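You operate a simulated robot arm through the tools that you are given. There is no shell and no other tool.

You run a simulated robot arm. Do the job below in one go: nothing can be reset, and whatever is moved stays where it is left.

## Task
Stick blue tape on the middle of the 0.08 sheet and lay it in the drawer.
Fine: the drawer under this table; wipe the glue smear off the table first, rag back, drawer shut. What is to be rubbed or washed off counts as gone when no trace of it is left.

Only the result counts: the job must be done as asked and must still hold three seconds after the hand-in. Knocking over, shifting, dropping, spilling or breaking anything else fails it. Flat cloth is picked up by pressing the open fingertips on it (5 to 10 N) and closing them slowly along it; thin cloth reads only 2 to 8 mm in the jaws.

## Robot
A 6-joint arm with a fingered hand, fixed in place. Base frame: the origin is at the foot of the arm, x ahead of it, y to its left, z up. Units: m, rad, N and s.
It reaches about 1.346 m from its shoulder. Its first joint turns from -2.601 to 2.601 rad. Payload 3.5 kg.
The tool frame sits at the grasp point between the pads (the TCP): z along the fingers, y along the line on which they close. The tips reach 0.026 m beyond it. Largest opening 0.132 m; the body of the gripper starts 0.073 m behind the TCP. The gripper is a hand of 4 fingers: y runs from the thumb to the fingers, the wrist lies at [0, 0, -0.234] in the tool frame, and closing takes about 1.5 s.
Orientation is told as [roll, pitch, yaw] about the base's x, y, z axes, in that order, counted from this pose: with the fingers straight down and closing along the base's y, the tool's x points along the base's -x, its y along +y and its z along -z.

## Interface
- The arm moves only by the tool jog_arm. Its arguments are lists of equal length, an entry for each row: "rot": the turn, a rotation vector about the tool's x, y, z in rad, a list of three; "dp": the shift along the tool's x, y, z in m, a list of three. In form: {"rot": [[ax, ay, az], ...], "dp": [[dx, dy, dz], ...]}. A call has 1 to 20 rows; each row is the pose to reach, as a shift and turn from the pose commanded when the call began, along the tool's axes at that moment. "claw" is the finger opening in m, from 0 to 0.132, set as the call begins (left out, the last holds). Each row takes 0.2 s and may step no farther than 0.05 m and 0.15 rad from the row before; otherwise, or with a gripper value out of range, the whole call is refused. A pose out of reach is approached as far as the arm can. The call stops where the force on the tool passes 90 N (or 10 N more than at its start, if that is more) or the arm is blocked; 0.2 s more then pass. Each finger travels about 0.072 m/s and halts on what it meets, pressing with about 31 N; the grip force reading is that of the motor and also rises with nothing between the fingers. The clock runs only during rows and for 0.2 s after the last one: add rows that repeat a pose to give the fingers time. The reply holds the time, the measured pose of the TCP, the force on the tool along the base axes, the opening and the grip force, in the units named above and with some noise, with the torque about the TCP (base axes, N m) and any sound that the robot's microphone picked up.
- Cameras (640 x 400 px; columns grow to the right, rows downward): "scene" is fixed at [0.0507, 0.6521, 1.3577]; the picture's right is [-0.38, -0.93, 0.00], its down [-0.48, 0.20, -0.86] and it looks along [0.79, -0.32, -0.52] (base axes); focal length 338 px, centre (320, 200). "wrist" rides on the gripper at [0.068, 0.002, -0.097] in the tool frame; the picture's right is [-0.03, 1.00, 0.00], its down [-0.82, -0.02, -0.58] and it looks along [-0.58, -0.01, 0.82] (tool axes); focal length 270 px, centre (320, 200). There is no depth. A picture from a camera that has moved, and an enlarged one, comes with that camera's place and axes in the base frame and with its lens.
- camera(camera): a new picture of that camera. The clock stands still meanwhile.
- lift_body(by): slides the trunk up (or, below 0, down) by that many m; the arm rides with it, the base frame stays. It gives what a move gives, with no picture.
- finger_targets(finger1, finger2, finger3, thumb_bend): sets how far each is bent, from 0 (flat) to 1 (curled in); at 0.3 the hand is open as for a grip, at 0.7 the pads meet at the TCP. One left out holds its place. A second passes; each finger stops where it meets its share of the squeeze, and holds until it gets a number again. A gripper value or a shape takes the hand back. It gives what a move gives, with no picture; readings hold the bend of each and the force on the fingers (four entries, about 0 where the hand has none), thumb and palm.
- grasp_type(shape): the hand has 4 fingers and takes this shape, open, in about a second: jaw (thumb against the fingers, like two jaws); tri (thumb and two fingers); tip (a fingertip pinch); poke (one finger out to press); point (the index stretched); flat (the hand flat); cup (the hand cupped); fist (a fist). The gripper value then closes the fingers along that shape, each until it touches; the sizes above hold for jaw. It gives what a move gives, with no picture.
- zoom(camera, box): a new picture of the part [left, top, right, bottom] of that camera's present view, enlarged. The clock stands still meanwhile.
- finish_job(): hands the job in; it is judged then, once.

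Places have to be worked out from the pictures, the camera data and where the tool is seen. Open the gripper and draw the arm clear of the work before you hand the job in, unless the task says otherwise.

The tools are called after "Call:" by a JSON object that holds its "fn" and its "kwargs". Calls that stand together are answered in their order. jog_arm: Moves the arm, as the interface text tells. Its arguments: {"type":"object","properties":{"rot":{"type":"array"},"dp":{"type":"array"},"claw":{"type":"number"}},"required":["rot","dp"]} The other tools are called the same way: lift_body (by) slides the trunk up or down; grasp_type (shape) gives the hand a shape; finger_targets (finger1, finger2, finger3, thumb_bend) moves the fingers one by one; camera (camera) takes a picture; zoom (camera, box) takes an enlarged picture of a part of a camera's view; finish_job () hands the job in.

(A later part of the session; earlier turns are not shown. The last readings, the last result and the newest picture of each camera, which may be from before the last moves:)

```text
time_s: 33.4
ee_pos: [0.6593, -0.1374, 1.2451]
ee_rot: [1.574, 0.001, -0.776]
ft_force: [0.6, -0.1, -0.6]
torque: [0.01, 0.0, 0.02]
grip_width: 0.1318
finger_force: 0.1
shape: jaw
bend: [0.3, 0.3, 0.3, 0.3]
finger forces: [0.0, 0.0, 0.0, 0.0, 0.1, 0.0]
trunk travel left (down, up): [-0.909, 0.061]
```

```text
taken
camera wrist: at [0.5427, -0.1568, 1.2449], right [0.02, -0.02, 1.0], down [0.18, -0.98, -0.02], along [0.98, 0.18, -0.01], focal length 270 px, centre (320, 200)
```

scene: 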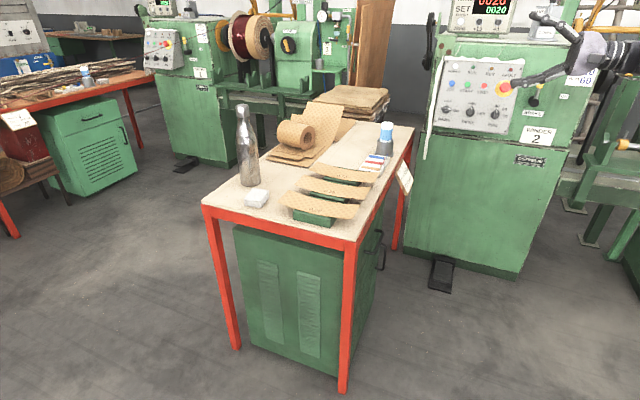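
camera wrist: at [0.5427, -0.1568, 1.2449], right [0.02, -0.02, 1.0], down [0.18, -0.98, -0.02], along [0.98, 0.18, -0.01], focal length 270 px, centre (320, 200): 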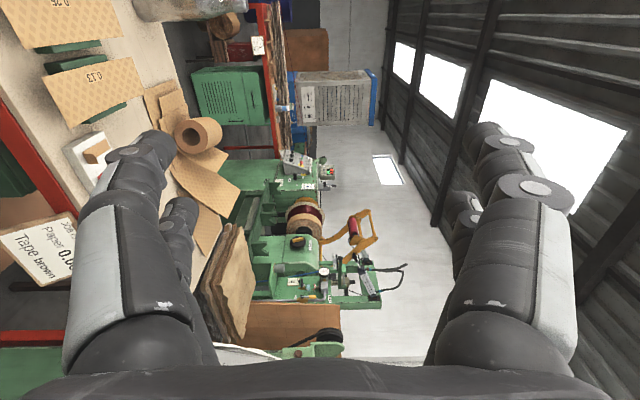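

The hand now points level at the drawer side with the jaws opening vertically. I lower the trunk in two steps to about the handle's height and look.

Call:
{"fn": "lift_body", "kwargs": {"by": -0.5}}

Call:
{"fn": "camera", "kwargs": {"camera": "wrist"}}

```text
refused: -0.5 is not a number from -0.4 to 0.4
```

```text
taken
camera wrist: at [0.5427, -0.1568, 1.2449], right [0.02, -0.02, 1.0], down [0.18, -0.98, -0.02], along [0.98, 0.18, -0.01], focal length 270 px, centre (320, 200)
```

wrist: 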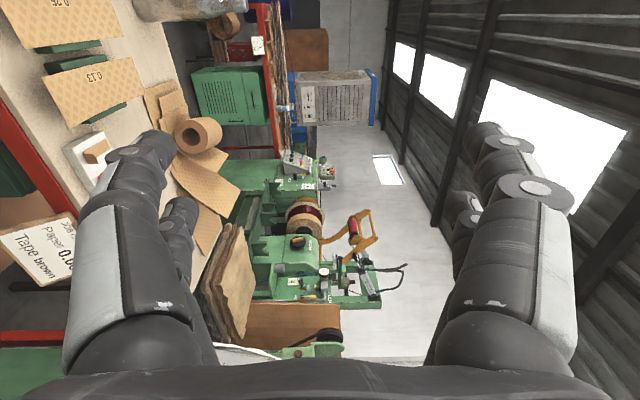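

Each lift is limited to 0.4 m, so I go down in two smaller steps.

Call:
{"fn": "lift_body", "kwargs": {"by": -0.35}}

Call:
{"fn": "lift_body", "kwargs": {"by": -0.25}}

Call:
{"fn": "camera", "kwargs": {"camera": "wrist"}}

Call:
{"fn": "camera", "kwargs": {"camera": "scene"}}

```text
time_s: 36.8
ee_pos: [0.6585, -0.1367, 0.8942]
ee_rot: [1.57, 0.0, -0.775]
ft_force: [-0.2, -0.2, -0.2]
torque: [0.01, -0.01, 0.0]
grip_width: 0.1319
finger_force: 0.0
shape: jaw
bend: [0.3, 0.3, 0.3, 0.3]
finger forces: [0.0, 0.0, 0.0, 0.0, 0.0, 0.0]
trunk travel left (down, up): [-0.559, 0.411]
```

```text
time_s: 39.4
ee_pos: [0.6582, -0.136, 0.6438]
ee_rot: [1.573, 0.0, -0.776]
ft_force: [-0.2, -0.2, 0.1]
torque: [-0.02, 0.0, 0.0]
grip_width: 0.1317
finger_force: 0.0
shape: jaw
bend: [0.3, 0.3, 0.3, 0.3]
finger forces: [0.0, 0.0, 0.0, 0.0, 0.0, 0.0]
trunk travel left (down, up): [-0.309, 0.661]
```

```text
taken
camera wrist: at [0.5427, -0.1568, 0.6447], right [0.02, -0.02, 1.0], down [0.18, -0.98, -0.02], along [0.98, 0.18, -0.01], focal length 270 px, centre (320, 200)
```

wrist: 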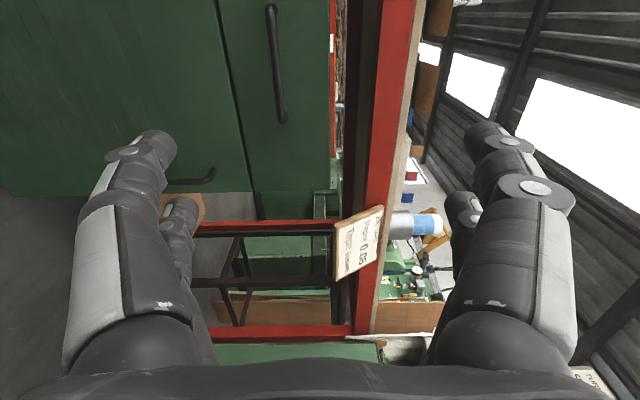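

```text
taken
```

scene: 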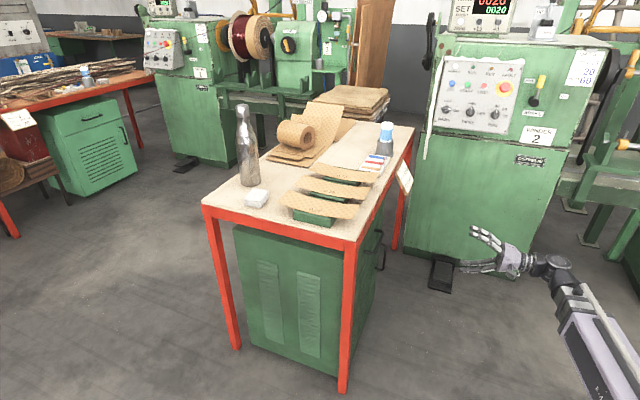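

The handle is in view (image up is toward the near corner, image right is up). I zoom in for its exact place.

Call:
{"fn": "zoom", "kwargs": {"camera": "wrist", "box": [200, 0, 400, 200]}}

Call:
{"fn": "zoom", "kwargs": {"camera": "wrist", "box": [240, 0, 320, 60]}}

Call:
{"fn": "zoom", "kwargs": {"camera": "wrist", "box": [240, 80, 320, 140]}}

```text
2.00 times, centred on (300, 100) of wrist
camera zoom: at [0.5427, -0.1568, 0.6447], right [0.02, -0.02, 1.0], down [0.18, -0.98, -0.02], along [0.98, 0.18, -0.01], focal length 541 px, centre (360, 400)
```

zoom: 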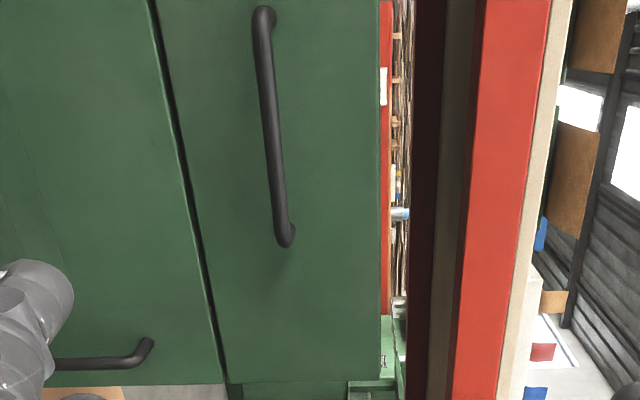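

```text
6.67 times, centred on (280, 30) of wrist
camera zoom: at [0.5427, -0.1568, 0.6447], right [0.02, -0.02, 1.0], down [0.18, -0.98, -0.02], along [0.98, 0.18, -0.01], focal length 1802 px, centre (587, 1333)
```

zoom: 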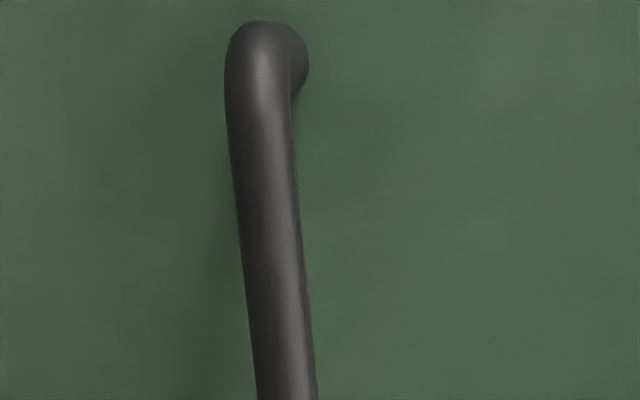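

```text
6.67 times, centred on (280, 110) of wrist
camera zoom: at [0.5427, -0.1568, 0.6447], right [0.02, -0.02, 1.0], down [0.18, -0.98, -0.02], along [0.98, 0.18, -0.01], focal length 1802 px, centre (587, 800)
```

zoom: 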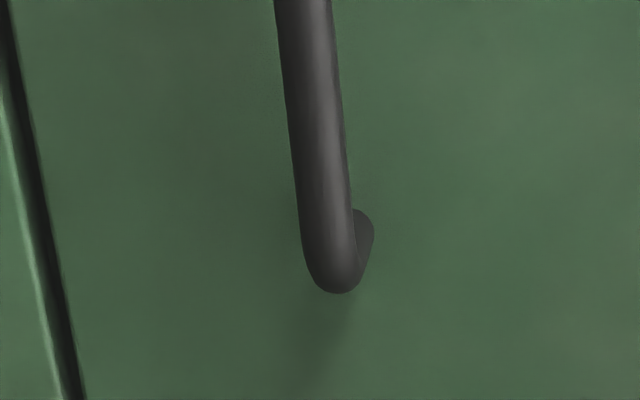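

The bar is at z≈0.586, centred at about (0.872, 0.085), and the hand is already aligned with its middle. I lower 0.058, narrow the opening and advance most of the way.

Call:
{"fn": "lift_body", "kwargs": {"by": -0.058}}

Call:
{"fn": "jog_arm", "kwargs": {"rot": [[0, 0, 0], [0, 0, 0], [0, 0, 0], [0, 0, 0], [0, 0, 0], [0, 0, 0]], "dp": [[0, 0, 0.04], [0, 0, 0.08], [0, 0, 0.12], [0, 0, 0.16], [0, 0, 0.2], [0, 0, 0.23]], "claw": 0.08}}

Call:
{"fn": "camera", "kwargs": {"camera": "wrist"}}

Call:
{"fn": "camera", "kwargs": {"camera": "scene"}}

```text
time_s: 40.3
ee_pos: [0.6596, -0.1364, 0.5864]
ee_rot: [1.573, 0.001, -0.778]
ft_force: [0.3, -0.1, 0.0]
torque: [-0.04, 0.0, 0.0]
grip_width: 0.1319
finger_force: 0.0
shape: jaw
bend: [0.3, 0.3, 0.3, 0.3]
finger forces: [0.1, 0.0, 0.1, 0.1, 0.0, 0.0]
trunk travel left (down, up): [-0.251, 0.719]
```

```text
time_s: 41.7
ee_pos: [0.8198, 0.0258, 0.5865]
ee_rot: [1.573, 0.001, -0.778]
ft_force: [0.0, -0.3, 0.2]
torque: [0.01, 0.01, 0.01]
grip_width: 0.0805
finger_force: 0.1
shape: jaw
bend: [0.71, 0.71, 0.71, 0.7]
finger forces: [0.0, 0.1, 0.1, 0.0, 0.1, 0.0]
trunk travel left (down, up): [-0.251, 0.719]
```

```text
taken
camera wrist: at [0.704, 0.0066, 0.5867], right [0.02, -0.02, 1.0], down [0.18, -0.98, -0.02], along [0.98, 0.18, -0.01], focal length 270 px, centre (320, 200)
```

wrist: 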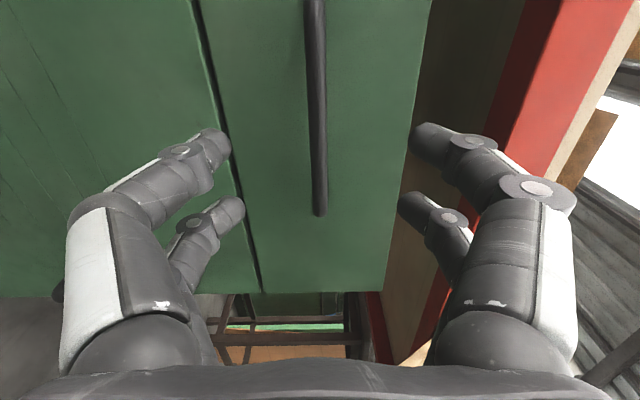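

```text
taken
```

scene: 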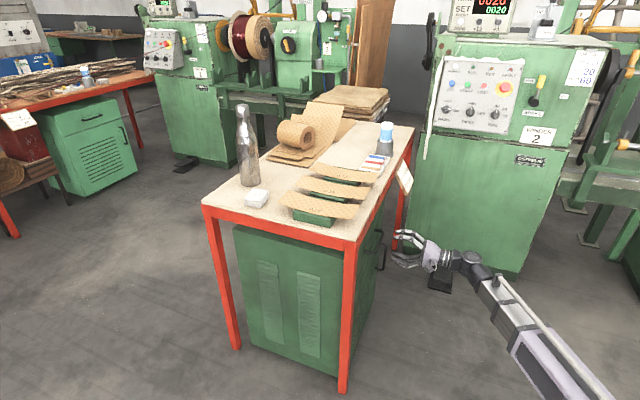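

The bar sits centred between the jaws. I advance 7 cm so that the bar lies just past the grasp point, then close on it.

Call:
{"fn": "jog_arm", "kwargs": {"rot": [[0, 0, 0], [0, 0, 0], [0, 0, 0]], "dp": [[0, 0, 0.03], [0, 0, 0.055], [0, 0, 0.07]]}}

Call:
{"fn": "camera", "kwargs": {"camera": "wrist"}}

```text
time_s: 42.5
ee_pos: [0.8702, 0.0779, 0.5851]
ee_rot: [1.572, 0.0, -0.778]
ft_force: [-0.3, -0.5, 0.7]
torque: [-0.01, -0.01, -0.02]
grip_width: 0.0805
finger_force: 0.1
shape: jaw
bend: [0.71, 0.71, 0.71, 0.7]
finger forces: [0.0, 0.0, 0.0, 0.0, 0.0, 0.0]
trunk travel left (down, up): [-0.251, 0.719]
```

```text
taken
camera wrist: at [0.754, 0.0575, 0.5868], right [0.02, -0.02, 1.0], down [0.18, -0.98, -0.02], along [0.98, 0.18, -0.01], focal length 270 px, centre (320, 200)
```

wrist: 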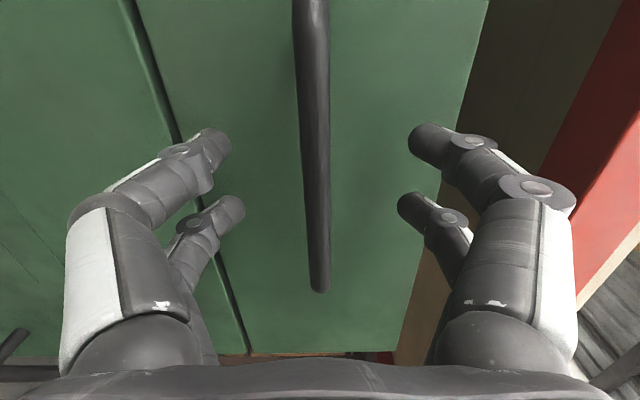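

Still free of contact and well aligned; I close the jaws on the bar.

Call:
{"fn": "jog_arm", "kwargs": {"rot": [[0, 0, 0], [0, 0, 0], [0, 0, 0], [0, 0, 0], [0, 0, 0], [0, 0, 0]], "dp": [[0, 0, 0], [0, 0, 0], [0, 0, 0], [0, 0, 0], [0, 0, 0], [0, 0, 0]], "claw": 0.0}}

Call:
{"fn": "camera", "kwargs": {"camera": "wrist"}}

```text
time_s: 43.9
ee_pos: [0.8706, 0.0779, 0.5854]
ee_rot: [1.573, 0.001, -0.778]
ft_force: [3.8, 3.0, -1.3]
torque: [-0.02, -0.05, -0.09]
grip_width: 0.0
finger_force: 31.1
shape: jaw
bend: [0.64, 0.62, 0.62, 0.71]
finger forces: [0.1, 0.0, 0.0, 0.0, 0.0, 0.0]
trunk travel left (down, up): [-0.251, 0.719]
```

```text
taken
camera wrist: at [0.7539, 0.0577, 0.5866], right [0.02, -0.02, 1.0], down [0.18, -0.98, -0.02], along [0.98, 0.18, -0.01], focal length 270 px, centre (320, 200)
```

wrist: 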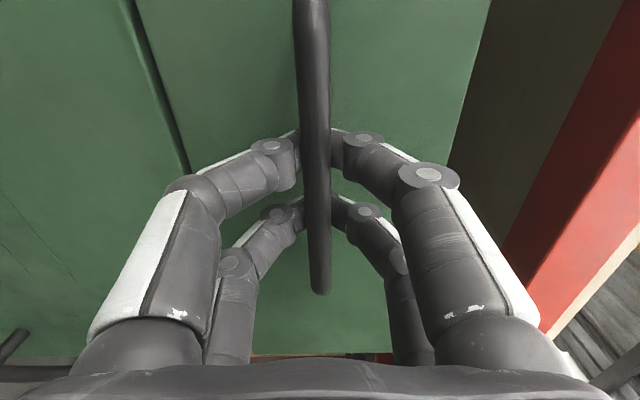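

The fingertips have closed behind the bar (opening 0), so it is hooked. I pull back slowly along the drawer's direction, first 0.1 m.

Call:
{"fn": "jog_arm", "kwargs": {"rot": [[0, 0, 0], [0, 0, 0], [0, 0, 0], [0, 0, 0], [0, 0, 0], [0, 0, 0], [0, 0, 0]], "dp": [[0, 0, -0.015], [0, 0, -0.03], [0, 0, -0.045], [0, 0, -0.06], [0, 0, -0.075], [0, 0, -0.09], [0, 0, -0.1]]}}

Call:
{"fn": "camera", "kwargs": {"camera": "wrist"}}

Call:
{"fn": "camera", "kwargs": {"camera": "scene"}}

```text
time_s: 45.5
ee_pos: [0.7996, 0.0058, 0.5861]
ee_rot: [1.573, -0.003, -0.776]
ft_force: [-0.2, 1.0, -0.7]
torque: [0.01, -0.01, -0.02]
grip_width: 0.0
finger_force: 30.6
shape: jaw
bend: [0.65, 0.62, 0.62, 0.71]
finger forces: [0.1, 0.1, 0.0, 0.1, 0.1, 0.0]
trunk travel left (down, up): [-0.251, 0.719]
```

```text
taken
camera wrist: at [0.6827, -0.0143, 0.5866], right [0.02, -0.02, 1.0], down [0.18, -0.98, -0.02], along [0.98, 0.18, -0.01], focal length 270 px, centre (320, 200)
```

wrist: 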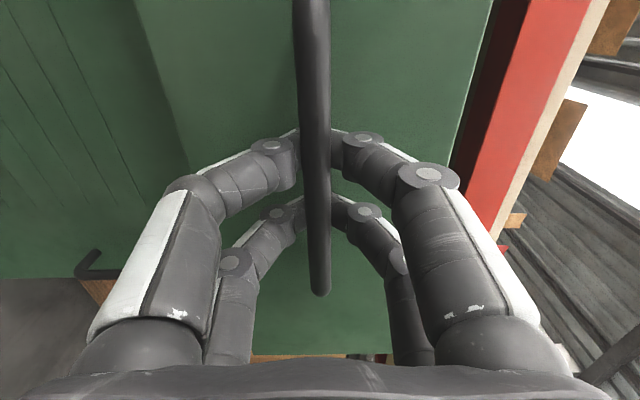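

```text
taken
```

scene: 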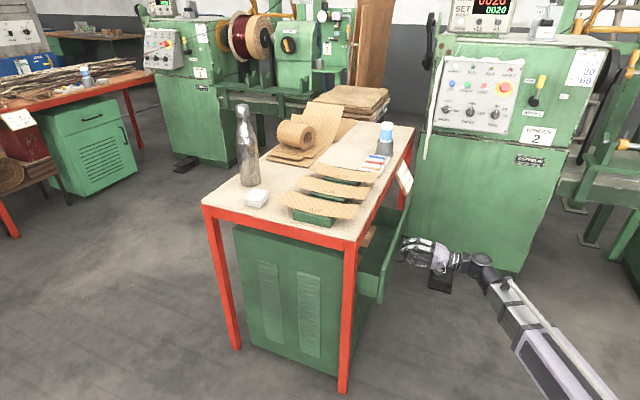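

The drawer follows and slides easily. I pull another 0.13 m, watching the force.

Call:
{"fn": "jog_arm", "kwargs": {"rot": [[0, 0, 0], [0, 0, 0], [0, 0, 0], [0, 0, 0], [0, 0, 0], [0, 0, 0], [0, 0, 0]], "dp": [[0, 0, -0.02], [0, 0, -0.04], [0, 0, -0.06], [0, 0, -0.08], [0, 0, -0.1], [0, 0, -0.12], [0, 0, -0.13]]}}

Call:
{"fn": "camera", "kwargs": {"camera": "scene"}}

Call:
{"fn": "zoom", "kwargs": {"camera": "scene", "box": [320, 170, 440, 310]}}

```text
time_s: 47.1
ee_pos: [0.7081, -0.0876, 0.5847]
ee_rot: [1.569, -0.001, -0.778]
ft_force: [-0.5, -0.2, -0.9]
torque: [-0.02, 0.0, 0.02]
grip_width: 0.0002
finger_force: 31.1
shape: jaw
bend: [0.65, 0.62, 0.62, 0.71]
finger forces: [0.0, 0.0, 0.0, 0.1, 0.0, 0.0]
trunk travel left (down, up): [-0.251, 0.719]
```

```text
taken
```

scene: 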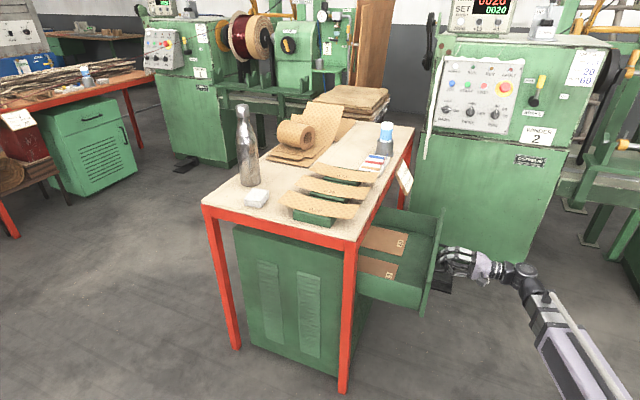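

```text
2.86 times, centred on (380, 240) of scene
camera zoom: at [0.0507, 0.6521, 1.3577], right [-0.38, -0.93, 0.0], down [-0.48, 0.2, -0.86], along [0.79, -0.32, -0.52], focal length 967 px, centre (149, 86)
```

zoom: 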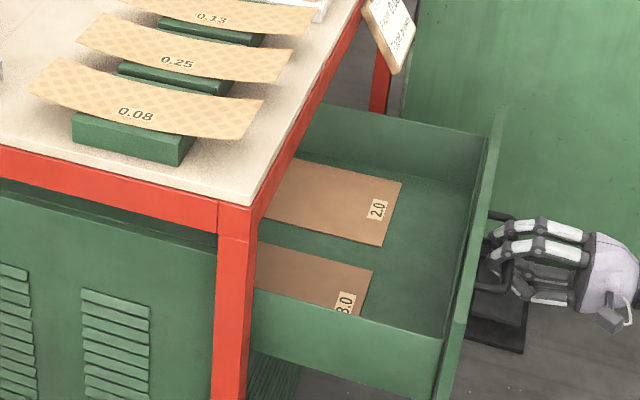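

The drawer is open by about 0.23 m; inside lie sheets 2.0 and 3.0 toward the back with a free strip at the front. I open the jaws and back off from the handle.

Call:
{"fn": "jog_arm", "kwargs": {"rot": [[0, 0, 0], [0, 0, 0], [0, 0, 0], [0, 0, 0], [0, 0, 0], [0, 0, 0]], "dp": [[0, 0, 0.002], [0, 0, 0.002], [0, 0, 0.002], [0, 0, 0.002], [0, 0, 0.002], [0, 0, 0.002]], "claw": 0.08}}

Call:
{"fn": "jog_arm", "kwargs": {"rot": [[0, 0, 0], [0, 0, 0], [0, 0, 0]], "dp": [[0, 0, -0.025], [0, 0, -0.05], [0, 0, -0.07]]}}

Call:
{"fn": "camera", "kwargs": {"camera": "wrist"}}

Call:
{"fn": "zoom", "kwargs": {"camera": "scene", "box": [320, 170, 440, 310]}}

```text
time_s: 48.5
ee_pos: [0.7092, -0.0852, 0.5859]
ee_rot: [1.571, -0.001, -0.777]
ft_force: [-0.2, 0.4, -0.4]
torque: [0.03, 0.02, 0.0]
grip_width: 0.0796
finger_force: 0.0
shape: jaw
bend: [0.71, 0.71, 0.71, 0.7]
finger forces: [0.0, 0.0, 0.1, 0.0, 0.0, 0.0]
trunk travel left (down, up): [-0.251, 0.719]
```

```text
time_s: 49.3
ee_pos: [0.6607, -0.1349, 0.586]
ee_rot: [1.572, 0.0, -0.778]
ft_force: [-0.4, 0.1, 0.4]
torque: [0.04, 0.0, -0.01]
grip_width: 0.08
finger_force: 0.0
shape: jaw
bend: [0.71, 0.71, 0.71, 0.7]
finger forces: [0.0, 0.0, 0.0, 0.0, 0.0, 0.0]
trunk travel left (down, up): [-0.251, 0.719]
```

```text
taken
camera wrist: at [0.5435, -0.1556, 0.5866], right [0.02, -0.02, 1.0], down [0.18, -0.98, -0.02], along [0.98, 0.18, -0.01], focal length 270 px, centre (320, 200)
```

wrist: 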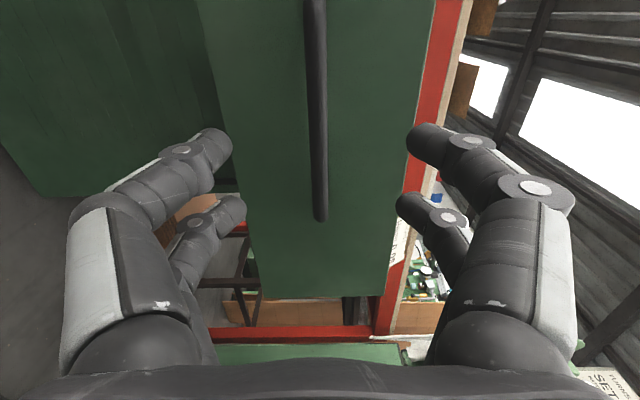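

```text
2.86 times, centred on (380, 240) of scene
camera zoom: at [0.0507, 0.6521, 1.3577], right [-0.38, -0.93, 0.0], down [-0.48, 0.2, -0.86], along [0.79, -0.32, -0.52], focal length 967 px, centre (149, 86)
```

zoom: 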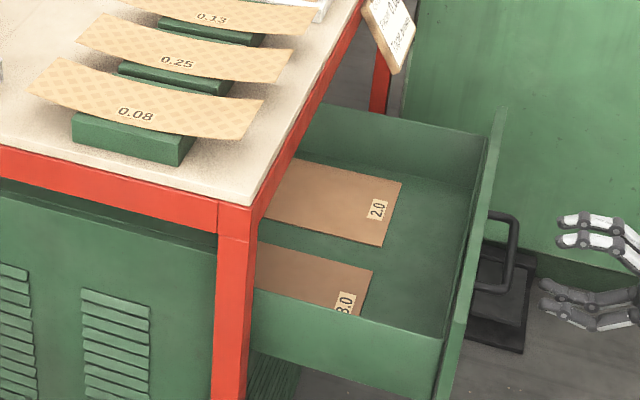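

The drawer stays open and the hand is free. I raise the trunk well above the table height and tilt the hand back to pointing down.

Call:
{"fn": "lift_body", "kwargs": {"by": 0.4}}

Call:
{"fn": "lift_body", "kwargs": {"by": 0.2}}

Call:
{"fn": "jog_arm", "kwargs": {"rot": [[0.1428, 0, 0], [0.2856, 0, 0], [0.4284, 0, 0], [0.5712, 0, 0], [0.714, 0, 0], [0.8568, 0, 0], [0.9996, 0, 0], [1.1424, 0, 0], [1.2852, 0, 0], [1.428, 0, 0], [1.5708, 0, 0]], "dp": [[0, -0.0333, -0.0024], [0, -0.0659, -0.0095], [0, -0.0972, -0.0211], [0, -0.1265, -0.0371], [0, -0.1532, -0.0572], [0, -0.1768, -0.0808], [0, -0.1969, -0.1075], [0, -0.2128, -0.1368], [0, -0.2245, -0.1681], [0, -0.2316, -0.2007], [0, -0.234, -0.234]]}}

```text
time_s: 53.2
ee_pos: [0.6599, -0.1355, 0.986]
ee_rot: [1.57, 0.0, -0.776]
ft_force: [0.2, -0.1, -0.4]
torque: [0.0, 0.01, -0.05]
grip_width: 0.0797
finger_force: 0.0
shape: jaw
bend: [0.71, 0.71, 0.71, 0.7]
finger forces: [0.0, 0.0, 0.1, 0.1, 0.0, 0.0]
trunk travel left (down, up): [-0.651, 0.319]
```

```text
time_s: 55.3
ee_pos: [0.6598, -0.1347, 1.1851]
ee_rot: [1.571, -0.001, -0.778]
ft_force: [0.7, 0.4, 0.9]
torque: [0.0, 0.02, -0.01]
grip_width: 0.0796
finger_force: 0.1
shape: jaw
bend: [0.71, 0.71, 0.71, 0.7]
finger forces: [0.1, 0.0, 0.0, 0.0, 0.0, 0.0]
trunk travel left (down, up): [-0.851, 0.119]
```

```text
time_s: 57.7
ee_pos: [0.4967, -0.3018, 0.9512]
ee_rot: [-0.001, -0.001, -0.778]
ft_force: [0.2, -0.1, -0.9]
torque: [0.0, 0.0, -0.02]
grip_width: 0.0796
finger_force: 0.1
shape: jaw
bend: [0.71, 0.71, 0.71, 0.7]
finger forces: [0.0, 0.0, 0.0, 0.1, 0.0, 0.0]
trunk travel left (down, up): [-0.851, 0.119]
```

The hand points down again at the front of the drawer. I raise a bit for safety, open the jaws and move over the table to look at the tape tray from close by.

Call:
{"fn": "lift_body", "kwargs": {"by": 0.08}}

Call:
{"fn": "jog_arm", "kwargs": {"rot": [[0, 0, 0], [0, 0, 0], [0, 0, 0], [0, 0, 0], [0, 0, 0], [0, 0, 0], [0, 0, 0], [0, 0, 0], [0, 0, 0], [0, 0, 0], [0, 0, 0], [0, 0, 0], [0, 0, 0], [0, 0, 0]], "dp": [[-0.0081, 0.0449, 0], [-0.0163, 0.0897, 0], [-0.0244, 0.1346, 0], [-0.0326, 0.1794, 0], [-0.0407, 0.2243, 0], [-0.0489, 0.2691, 0], [-0.057, 0.314, 0], [-0.0651, 0.3589, 0], [-0.0733, 0.4037, 0], [-0.0814, 0.4486, 0], [-0.0896, 0.4934, 0], [-0.0977, 0.5383, 0], [-0.1059, 0.5831, 0], [-0.114, 0.628, 0]], "claw": 0.132}}

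Call:
{"fn": "camera", "kwargs": {"camera": "wrist"}}

Call:
{"fn": "camera", "kwargs": {"camera": "scene"}}

```text
time_s: 58.9
ee_pos: [0.4972, -0.3018, 1.0322]
ee_rot: [0.001, 0.0, -0.776]
ft_force: [0.4, -0.4, 0.1]
torque: [0.0, 0.0, 0.02]
grip_width: 0.0797
finger_force: 0.0
shape: jaw
bend: [0.71, 0.71, 0.71, 0.7]
finger forces: [0.1, 0.0, 0.1, 0.1, 0.0, 0.1]
trunk travel left (down, up): [-0.931, 0.039]
```

```text
time_s: 61.9
ee_pos: [1.0206, 0.0655, 1.0317]
ee_rot: [0.001, 0.0, -0.776]
ft_force: [0.7, 0.1, -0.1]
torque: [-0.02, 0.0, -0.01]
grip_width: 0.1319
finger_force: 0.1
shape: jaw
bend: [0.3, 0.3, 0.3, 0.3]
finger forces: [0.0, 0.1, 0.0, 0.0, 0.0, 0.0]
trunk travel left (down, up): [-0.931, 0.039]
```

```text
taken
camera wrist: at [0.9732, 0.1148, 1.1275], right [0.72, 0.69, 0.0], down [0.57, -0.59, 0.58], along [0.4, -0.42, -0.82], focal length 270 px, centre (320, 200)
```

wrist: 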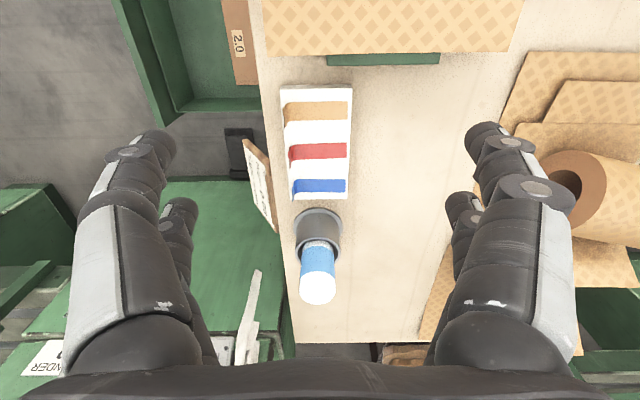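

```text
taken
```

scene: 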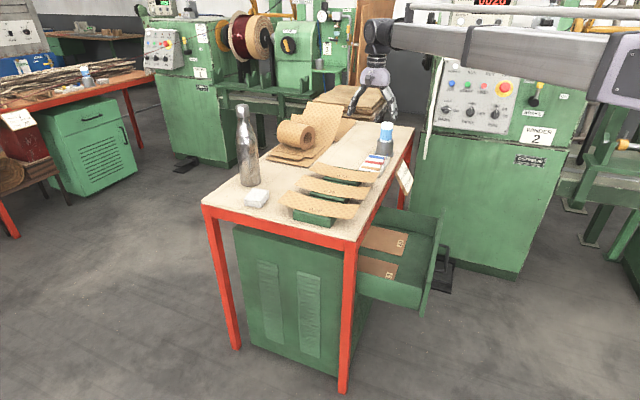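

Now the tray is well visible. I zoom in on the blue strip and its tab.

Call:
{"fn": "zoom", "kwargs": {"camera": "wrist", "box": [260, 80, 380, 220]}}

Call:
{"fn": "zoom", "kwargs": {"camera": "wrist", "box": [275, 160, 355, 210]}}

Call:
{"fn": "zoom", "kwargs": {"camera": "scene", "box": [355, 145, 405, 180]}}

```text
2.86 times, centred on (320, 150) of wrist
camera zoom: at [0.9732, 0.1148, 1.1275], right [0.72, 0.69, 0.0], down [0.57, -0.59, 0.58], along [0.4, -0.42, -0.82], focal length 772 px, centre (320, 343)
```

zoom: 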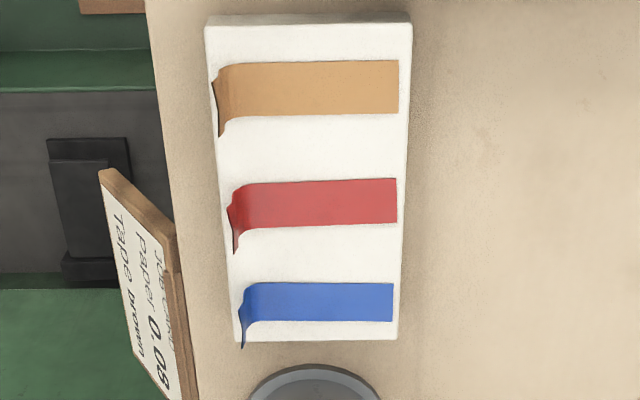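

```text
8.00 times, centred on (315, 185) of wrist
camera zoom: at [0.9732, 0.1148, 1.1275], right [0.72, 0.69, 0.0], down [0.57, -0.59, 0.58], along [0.4, -0.42, -0.82], focal length 2162 px, centre (360, 320)
```

zoom: 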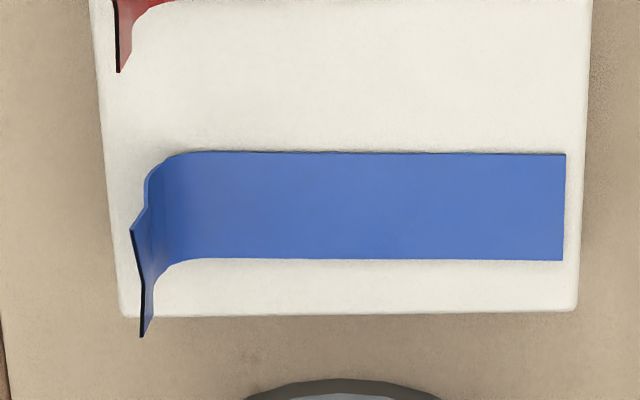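

```text
11.43 times, centred on (380, 162) of scene
camera zoom: at [0.0507, 0.6521, 1.3577], right [-0.38, -0.93, 0.0], down [-0.48, 0.2, -0.86], along [0.79, -0.32, -0.52], focal length 3868 px, centre (-366, 629)
```

zoom: 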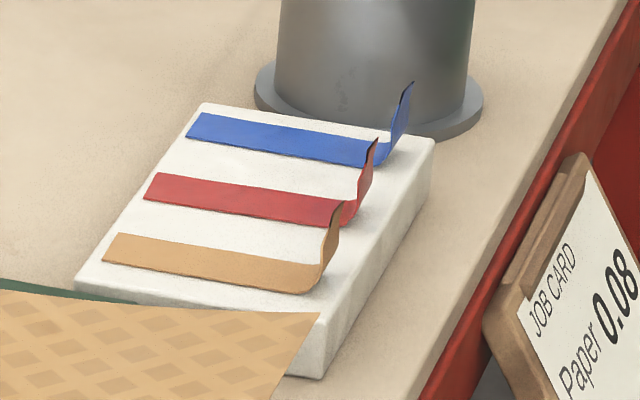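

The tab is an upright flap about 19 mm wide and 23 mm tall on the robot side of the blue strip, at roughly (1.093, -0.058, 0.80–0.823). I try the fingertip-pinch shape here in free space to see how the digits sit.

Call:
{"fn": "grasp_type", "kwargs": {"shape": "tip"}}

Call:
{"fn": "camera", "kwargs": {"camera": "wrist"}}

Call:
{"fn": "zoom", "kwargs": {"camera": "scene", "box": [330, 10, 430, 130]}}

```text
time_s: 62.8
ee_pos: [1.0199, 0.0642, 1.0319]
ee_rot: [-0.001, 0.001, -0.775]
ft_force: [0.0, 0.2, -0.7]
torque: [-0.04, -0.02, -0.01]
grip_width: 0.1321
finger_force: 0.1
shape: tip
bend: [0.3, 0.3, 0.3, 0.3]
finger forces: [0.1, 0.1, 0.0, 0.0, 0.0, 0.0]
trunk travel left (down, up): [-0.931, 0.039]
```

```text
taken
camera wrist: at [0.9718, 0.1141, 1.128], right [0.72, 0.69, 0.0], down [0.57, -0.59, 0.58], along [0.4, -0.42, -0.82], focal length 270 px, centre (320, 200)
```

wrist: 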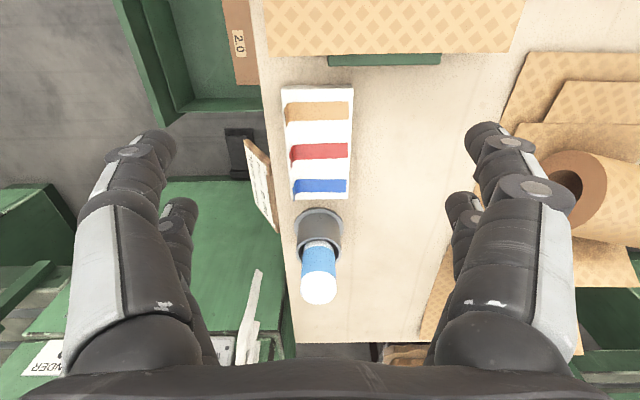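

```text
3.33 times, centred on (380, 70) of scene
camera zoom: at [0.0507, 0.6521, 1.3577], right [-0.38, -0.93, 0.0], down [-0.48, 0.2, -0.86], along [0.79, -0.32, -0.52], focal length 1128 px, centre (120, 633)
```

zoom: 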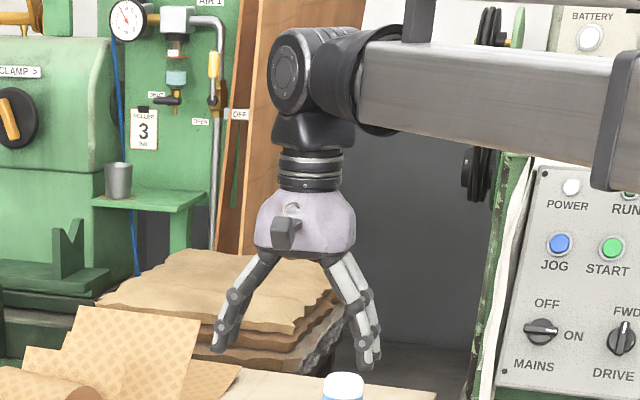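

It looks the same when open, so I close the hand in free air in this shape to see how the digits meet.

Call:
{"fn": "jog_arm", "kwargs": {"rot": [[0, 0, 0], [0, 0, 0], [0, 0, 0], [0, 0, 0], [0, 0, 0], [0, 0, 0], [0, 0, 0]], "dp": [[0, 0, 0], [0, 0, 0], [0, 0, 0], [0, 0, 0], [0, 0, 0], [0, 0, 0], [0, 0, 0]], "claw": 0.0}}

Call:
{"fn": "camera", "kwargs": {"camera": "wrist"}}

Call:
{"fn": "zoom", "kwargs": {"camera": "scene", "box": [330, 30, 430, 130]}}

```text
time_s: 64.4
ee_pos: [1.0194, 0.0641, 1.0323]
ee_rot: [0.0, 0.001, -0.778]
ft_force: [-1.1, -0.4, -0.5]
torque: [0.01, -0.01, 0.01]
grip_width: 0.0002
finger_force: 31.0
shape: tip
bend: [0.62, 0.63, 0.63, 0.7]
finger forces: [0.0, 0.0, 0.0, 0.1, 0.0, 0.0]
trunk travel left (down, up): [-0.931, 0.039]
```

```text
taken
camera wrist: at [0.9721, 0.1143, 1.1279], right [0.72, 0.69, 0.0], down [0.57, -0.59, 0.58], along [0.4, -0.42, -0.82], focal length 270 px, centre (320, 200)
```

wrist: 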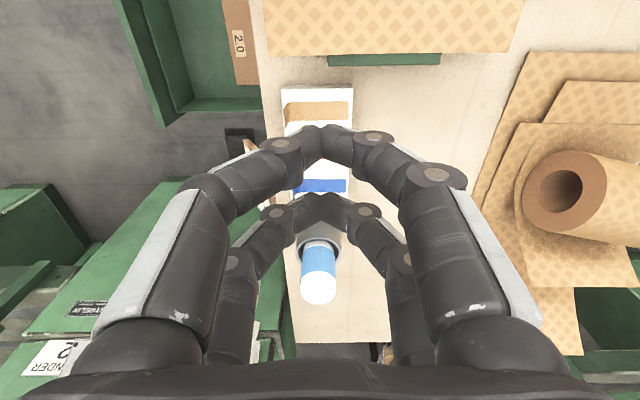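

```text
4.00 times, centred on (380, 80) of scene
camera zoom: at [0.0507, 0.6521, 1.3577], right [-0.38, -0.93, 0.0], down [-0.48, 0.2, -0.86], along [0.79, -0.32, -0.52], focal length 1354 px, centre (80, 680)
```

zoom: 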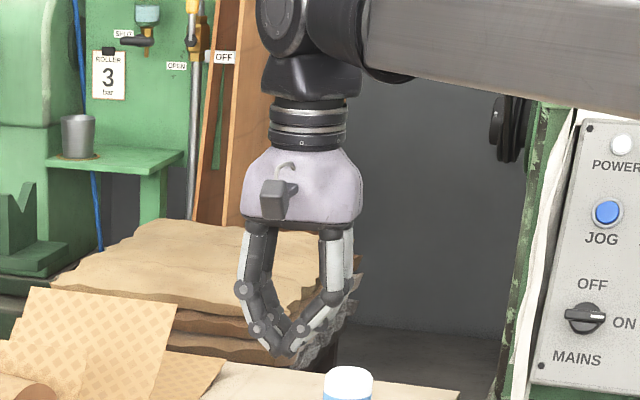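

The digits meet as two pairs, about ±2 cm either side of the hand's middle, so I should pinch the tab with one pair: the far pair, which keeps the hand away from the glue stick and the other pair clear of the red tab. I go back to the jaw shape, set a small opening and move above the tab at safe height.

Call:
{"fn": "grasp_type", "kwargs": {"shape": "jaw"}}

Call:
{"fn": "jog_arm", "kwargs": {"rot": [[0, 0, 0], [0, 0, 0], [0, 0, 0], [0, 0, 0]], "dp": [[-0.04, -0.013, 0], [-0.08, -0.026, 0], [-0.12, -0.039, 0], [-0.1246, -0.039, 0]], "claw": 0.05}}

Call:
{"fn": "lift_body", "kwargs": {"by": -0.12}}

Call:
{"fn": "camera", "kwargs": {"camera": "wrist"}}

Call:
{"fn": "zoom", "kwargs": {"camera": "scene", "box": [330, 70, 430, 180]}}

```text
time_s: 65.3
ee_pos: [1.0203, 0.065, 1.0326]
ee_rot: [0.0, 0.001, -0.777]
ft_force: [-0.2, -0.6, 0.1]
torque: [0.02, 0.01, -0.01]
grip_width: 0.1318
finger_force: 0.1
shape: jaw
bend: [0.3, 0.3, 0.3, 0.3]
finger forces: [0.0, 0.0, 0.1, 0.0, 0.0, 0.0]
trunk travel left (down, up): [-0.931, 0.039]
```

```text
time_s: 66.3
ee_pos: [1.0802, -0.0497, 1.0317]
ee_rot: [0.0, 0.002, -0.778]
ft_force: [-0.1, -0.1, -0.1]
torque: [0.02, -0.01, -0.02]
grip_width: 0.0506
finger_force: 0.1
shape: jaw
bend: [0.73, 0.73, 0.73, 0.7]
finger forces: [0.0, 0.1, 0.0, 0.0, 0.1, 0.1]
trunk travel left (down, up): [-0.931, 0.039]
```

```text
time_s: 67.8
ee_pos: [1.08, -0.0496, 0.9126]
ee_rot: [0.0, -0.001, -0.777]
ft_force: [-0.3, -1.2, 0.1]
torque: [0.01, 0.02, 0.01]
grip_width: 0.0508
finger_force: 0.1
shape: jaw
bend: [0.73, 0.73, 0.73, 0.7]
finger forces: [0.0, 0.0, 0.0, 0.1, 0.0, 0.0]
trunk travel left (down, up): [-0.811, 0.159]
```

```text
taken
camera wrist: at [1.0327, 0.0002, 1.0081], right [0.72, 0.69, 0.0], down [0.57, -0.59, 0.58], along [0.4, -0.42, -0.82], focal length 270 px, centre (320, 200)
```

wrist: 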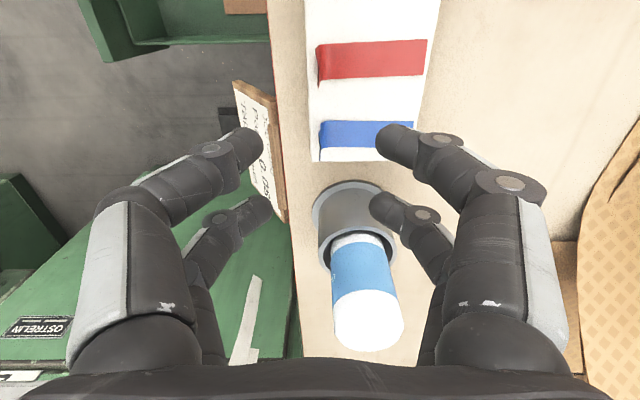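

```text
3.64 times, centred on (380, 125) of scene
camera zoom: at [0.0507, 0.6521, 1.3577], right [-0.38, -0.93, 0.0], down [-0.48, 0.2, -0.86], along [0.79, -0.32, -0.52], focal length 1231 px, centre (102, 473)
```

zoom: 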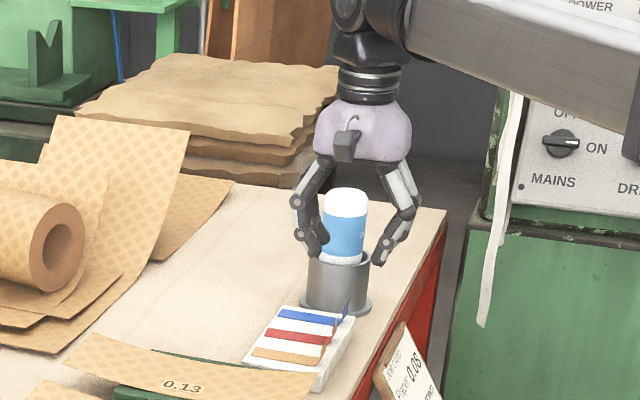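

The tab lines up with the far finger pair as planned, with the cup clear to the side. I lower 6 cm, to just above the tab's top, and look again.

Call:
{"fn": "lift_body", "kwargs": {"by": -0.055}}

Call:
{"fn": "camera", "kwargs": {"camera": "wrist"}}

Call:
{"fn": "zoom", "kwargs": {"camera": "wrist", "box": [220, 90, 420, 240]}}

Call:
{"fn": "zoom", "kwargs": {"camera": "scene", "box": [345, 110, 415, 180]}}

```text
time_s: 68.8
ee_pos: [1.0801, -0.0498, 0.8576]
ee_rot: [0.001, 0.001, -0.776]
ft_force: [-0.5, -0.2, 0.8]
torque: [0.0, -0.02, 0.01]
grip_width: 0.0501
finger_force: 0.0
shape: jaw
bend: [0.73, 0.73, 0.73, 0.7]
finger forces: [0.0, 0.1, 0.0, 0.0, 0.1, 0.0]
trunk travel left (down, up): [-0.756, 0.214]
```

```text
taken
camera wrist: at [1.0327, 0.0002, 0.953], right [0.72, 0.69, 0.0], down [0.57, -0.59, 0.58], along [0.4, -0.42, -0.82], focal length 270 px, centre (320, 200)
```

wrist: 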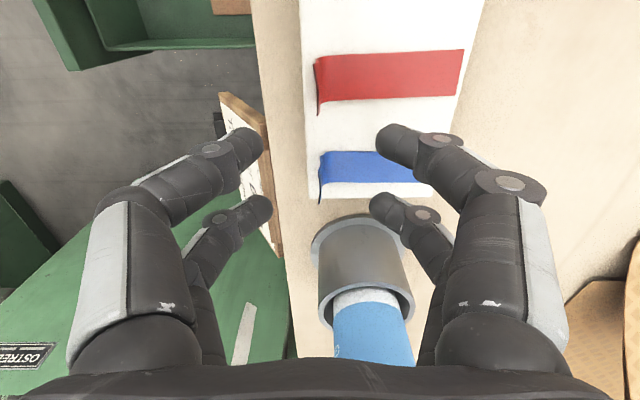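

```text
2.67 times, centred on (320, 165) of wrist
camera zoom: at [1.0327, 0.0002, 0.953], right [0.72, 0.69, 0.0], down [0.57, -0.59, 0.58], along [0.4, -0.42, -0.82], focal length 721 px, centre (320, 293)
```

zoom: 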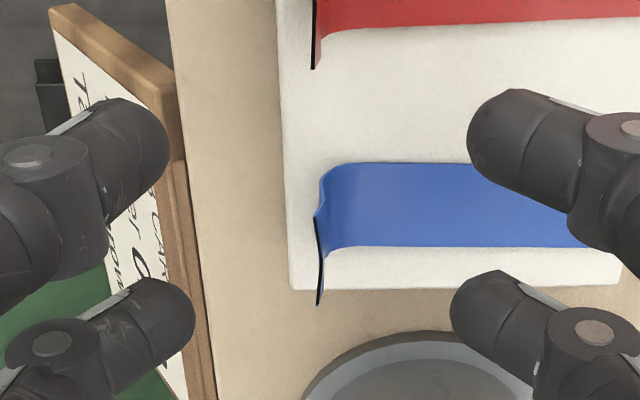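

```text
5.71 times, centred on (380, 145) of scene
camera zoom: at [0.0507, 0.6521, 1.3577], right [-0.38, -0.93, 0.0], down [-0.48, 0.2, -0.86], along [0.79, -0.32, -0.52], focal length 1934 px, centre (-23, 514)
```

zoom: 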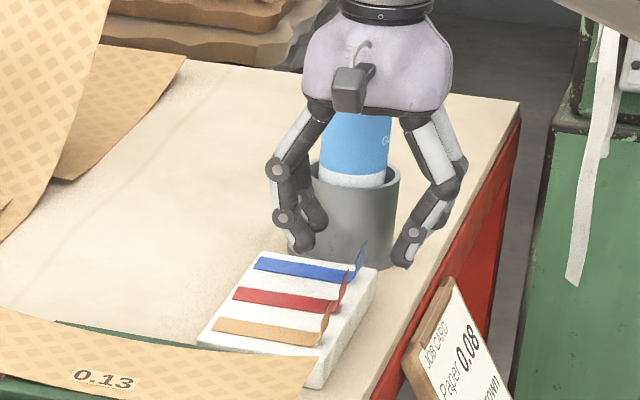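

The cup is farther off than thought, and the tab sits between the far finger pair (overlap about 15 mm). I shift 3 mm away from the red tab, lower to about 6 mm above the tray with the tips, and check.

Call:
{"fn": "jog_arm", "kwargs": {"rot": [[0, 0, 0]], "dp": [[-0.003, 0.0, 0]]}}

Call:
{"fn": "lift_body", "kwargs": {"by": -0.0255}}

Call:
{"fn": "zoom", "kwargs": {"camera": "wrist", "box": [220, 90, 420, 240]}}

Call:
{"fn": "zoom", "kwargs": {"camera": "scene", "box": [345, 110, 415, 180]}}

```text
time_s: 69.2
ee_pos: [1.0818, -0.052, 0.8575]
ee_rot: [-0.001, 0.0, -0.776]
ft_force: [-0.2, 0.5, 0.0]
torque: [0.02, -0.04, 0.03]
grip_width: 0.0505
finger_force: 0.0
shape: jaw
bend: [0.73, 0.73, 0.73, 0.7]
finger forces: [0.0, 0.0, 0.0, 0.1, 0.0, 0.1]
trunk travel left (down, up): [-0.756, 0.214]
```

```text
time_s: 69.9
ee_pos: [1.0819, -0.0525, 0.8315]
ee_rot: [0.001, -0.001, -0.777]
ft_force: [0.2, -0.4, -0.7]
torque: [0.0, 0.02, 0.01]
grip_width: 0.0507
finger_force: 0.1
shape: jaw
bend: [0.73, 0.74, 0.73, 0.7]
finger forces: [0.0, 0.0, 0.0, 0.0, 0.0, 0.0]
trunk travel left (down, up): [-0.73, 0.24]
```

```text
2.67 times, centred on (320, 165) of wrist
camera zoom: at [1.035, -0.002, 0.9272], right [0.72, 0.69, 0.0], down [0.57, -0.59, 0.58], along [0.4, -0.42, -0.82], focal length 721 px, centre (320, 293)
```

zoom: 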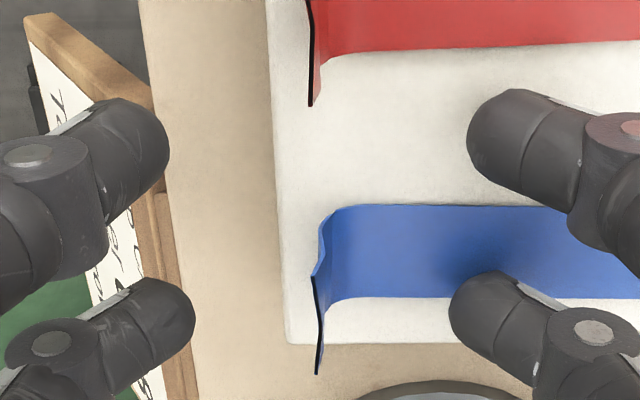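

```text
5.71 times, centred on (380, 145) of scene
camera zoom: at [0.0507, 0.6521, 1.3577], right [-0.38, -0.93, 0.0], down [-0.48, 0.2, -0.86], along [0.79, -0.32, -0.52], focal length 1934 px, centre (-23, 514)
```

zoom: 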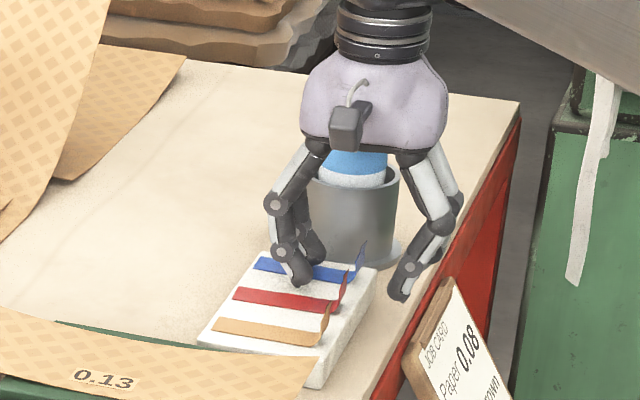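

The tab is between the far pair's tips, centred. I close the jaws on it.

Call:
{"fn": "jog_arm", "kwargs": {"rot": [[0, 0, 0], [0, 0, 0], [0, 0, 0], [0, 0, 0], [0, 0, 0], [0, 0, 0]], "dp": [[0, 0, 0], [0, 0, 0], [0, 0, 0], [0, 0, 0], [0, 0, 0], [0, 0, 0]], "claw": 0.0}}

Call:
{"fn": "zoom", "kwargs": {"camera": "wrist", "box": [220, 90, 420, 240]}}

Call:
{"fn": "zoom", "kwargs": {"camera": "scene", "box": [345, 110, 415, 180]}}

```text
time_s: 71.3
ee_pos: [1.0826, -0.0513, 0.8319]
ee_rot: [0.0, 0.0, -0.776]
ft_force: [-0.6, 0.0, 0.6]
torque: [0.04, -0.01, -0.02]
grip_width: 0.0
finger_force: 30.3
shape: jaw
bend: [0.62, 0.7, 0.7, 0.7]
finger forces: [0.0, 27.5, 27.3, 0.2, 0.0, 0.1]
trunk travel left (down, up): [-0.73, 0.24]
```

```text
2.67 times, centred on (320, 165) of wrist
camera zoom: at [1.0349, -0.0019, 0.9274], right [0.72, 0.69, 0.0], down [0.57, -0.59, 0.58], along [0.4, -0.42, -0.82], focal length 721 px, centre (320, 293)
```

zoom: 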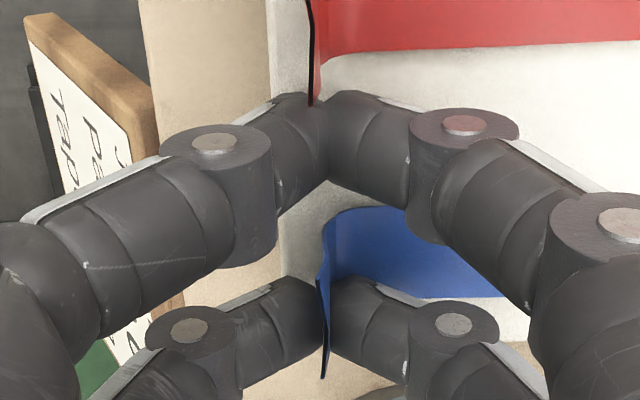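

```text
5.71 times, centred on (380, 145) of scene
camera zoom: at [0.0507, 0.6521, 1.3577], right [-0.38, -0.93, 0.0], down [-0.48, 0.2, -0.86], along [0.79, -0.32, -0.52], focal length 1934 px, centre (-23, 514)
```

zoom: 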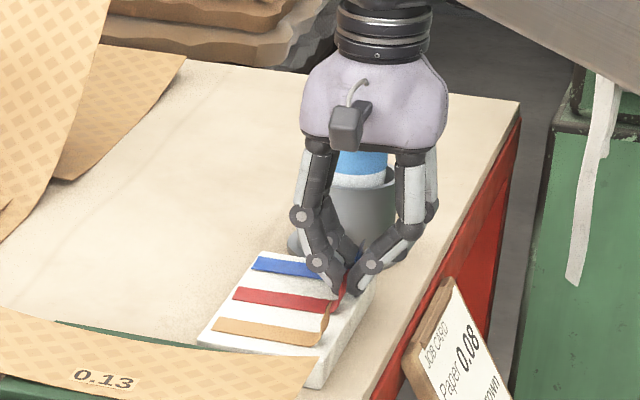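

The far pair pinches the blue tab (27 N on those two digits), with the red tab untouched. I lift slowly to peel the strip off.

Call:
{"fn": "lift_body", "kwargs": {"by": 0.02}}

Call:
{"fn": "zoom", "kwargs": {"camera": "wrist", "box": [220, 60, 460, 240]}}

Call:
{"fn": "zoom", "kwargs": {"camera": "scene", "box": [345, 110, 415, 180]}}

```text
time_s: 71.9
ee_pos: [1.0819, -0.0534, 0.85]
ee_rot: [0.001, -0.001, -0.776]
ft_force: [0.3, 0.1, -0.5]
torque: [0.01, -0.01, -0.03]
grip_width: 0.0
finger_force: 30.7
shape: jaw
bend: [0.62, 0.7, 0.7, 0.7]
finger forces: [0.0, 27.5, 27.2, 0.1, 0.0, 0.0]
trunk travel left (down, up): [-0.75, 0.22]
```

```text
2.22 times, centred on (340, 150) of wrist
camera zoom: at [1.035, -0.0019, 0.9474], right [0.72, 0.69, 0.0], down [0.57, -0.59, 0.58], along [0.4, -0.42, -0.82], focal length 601 px, centre (276, 311)
```

zoom: 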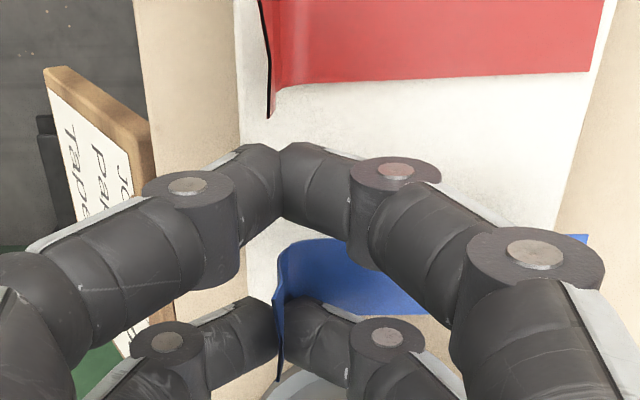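

```text
5.71 times, centred on (380, 145) of scene
camera zoom: at [0.0507, 0.6521, 1.3577], right [-0.38, -0.93, 0.0], down [-0.48, 0.2, -0.86], along [0.79, -0.32, -0.52], focal length 1934 px, centre (-23, 514)
```

zoom: 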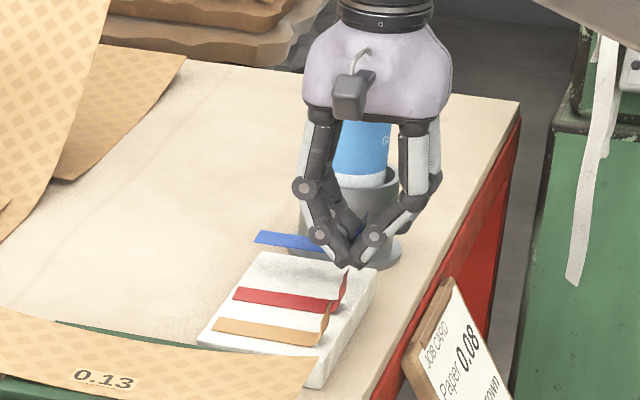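

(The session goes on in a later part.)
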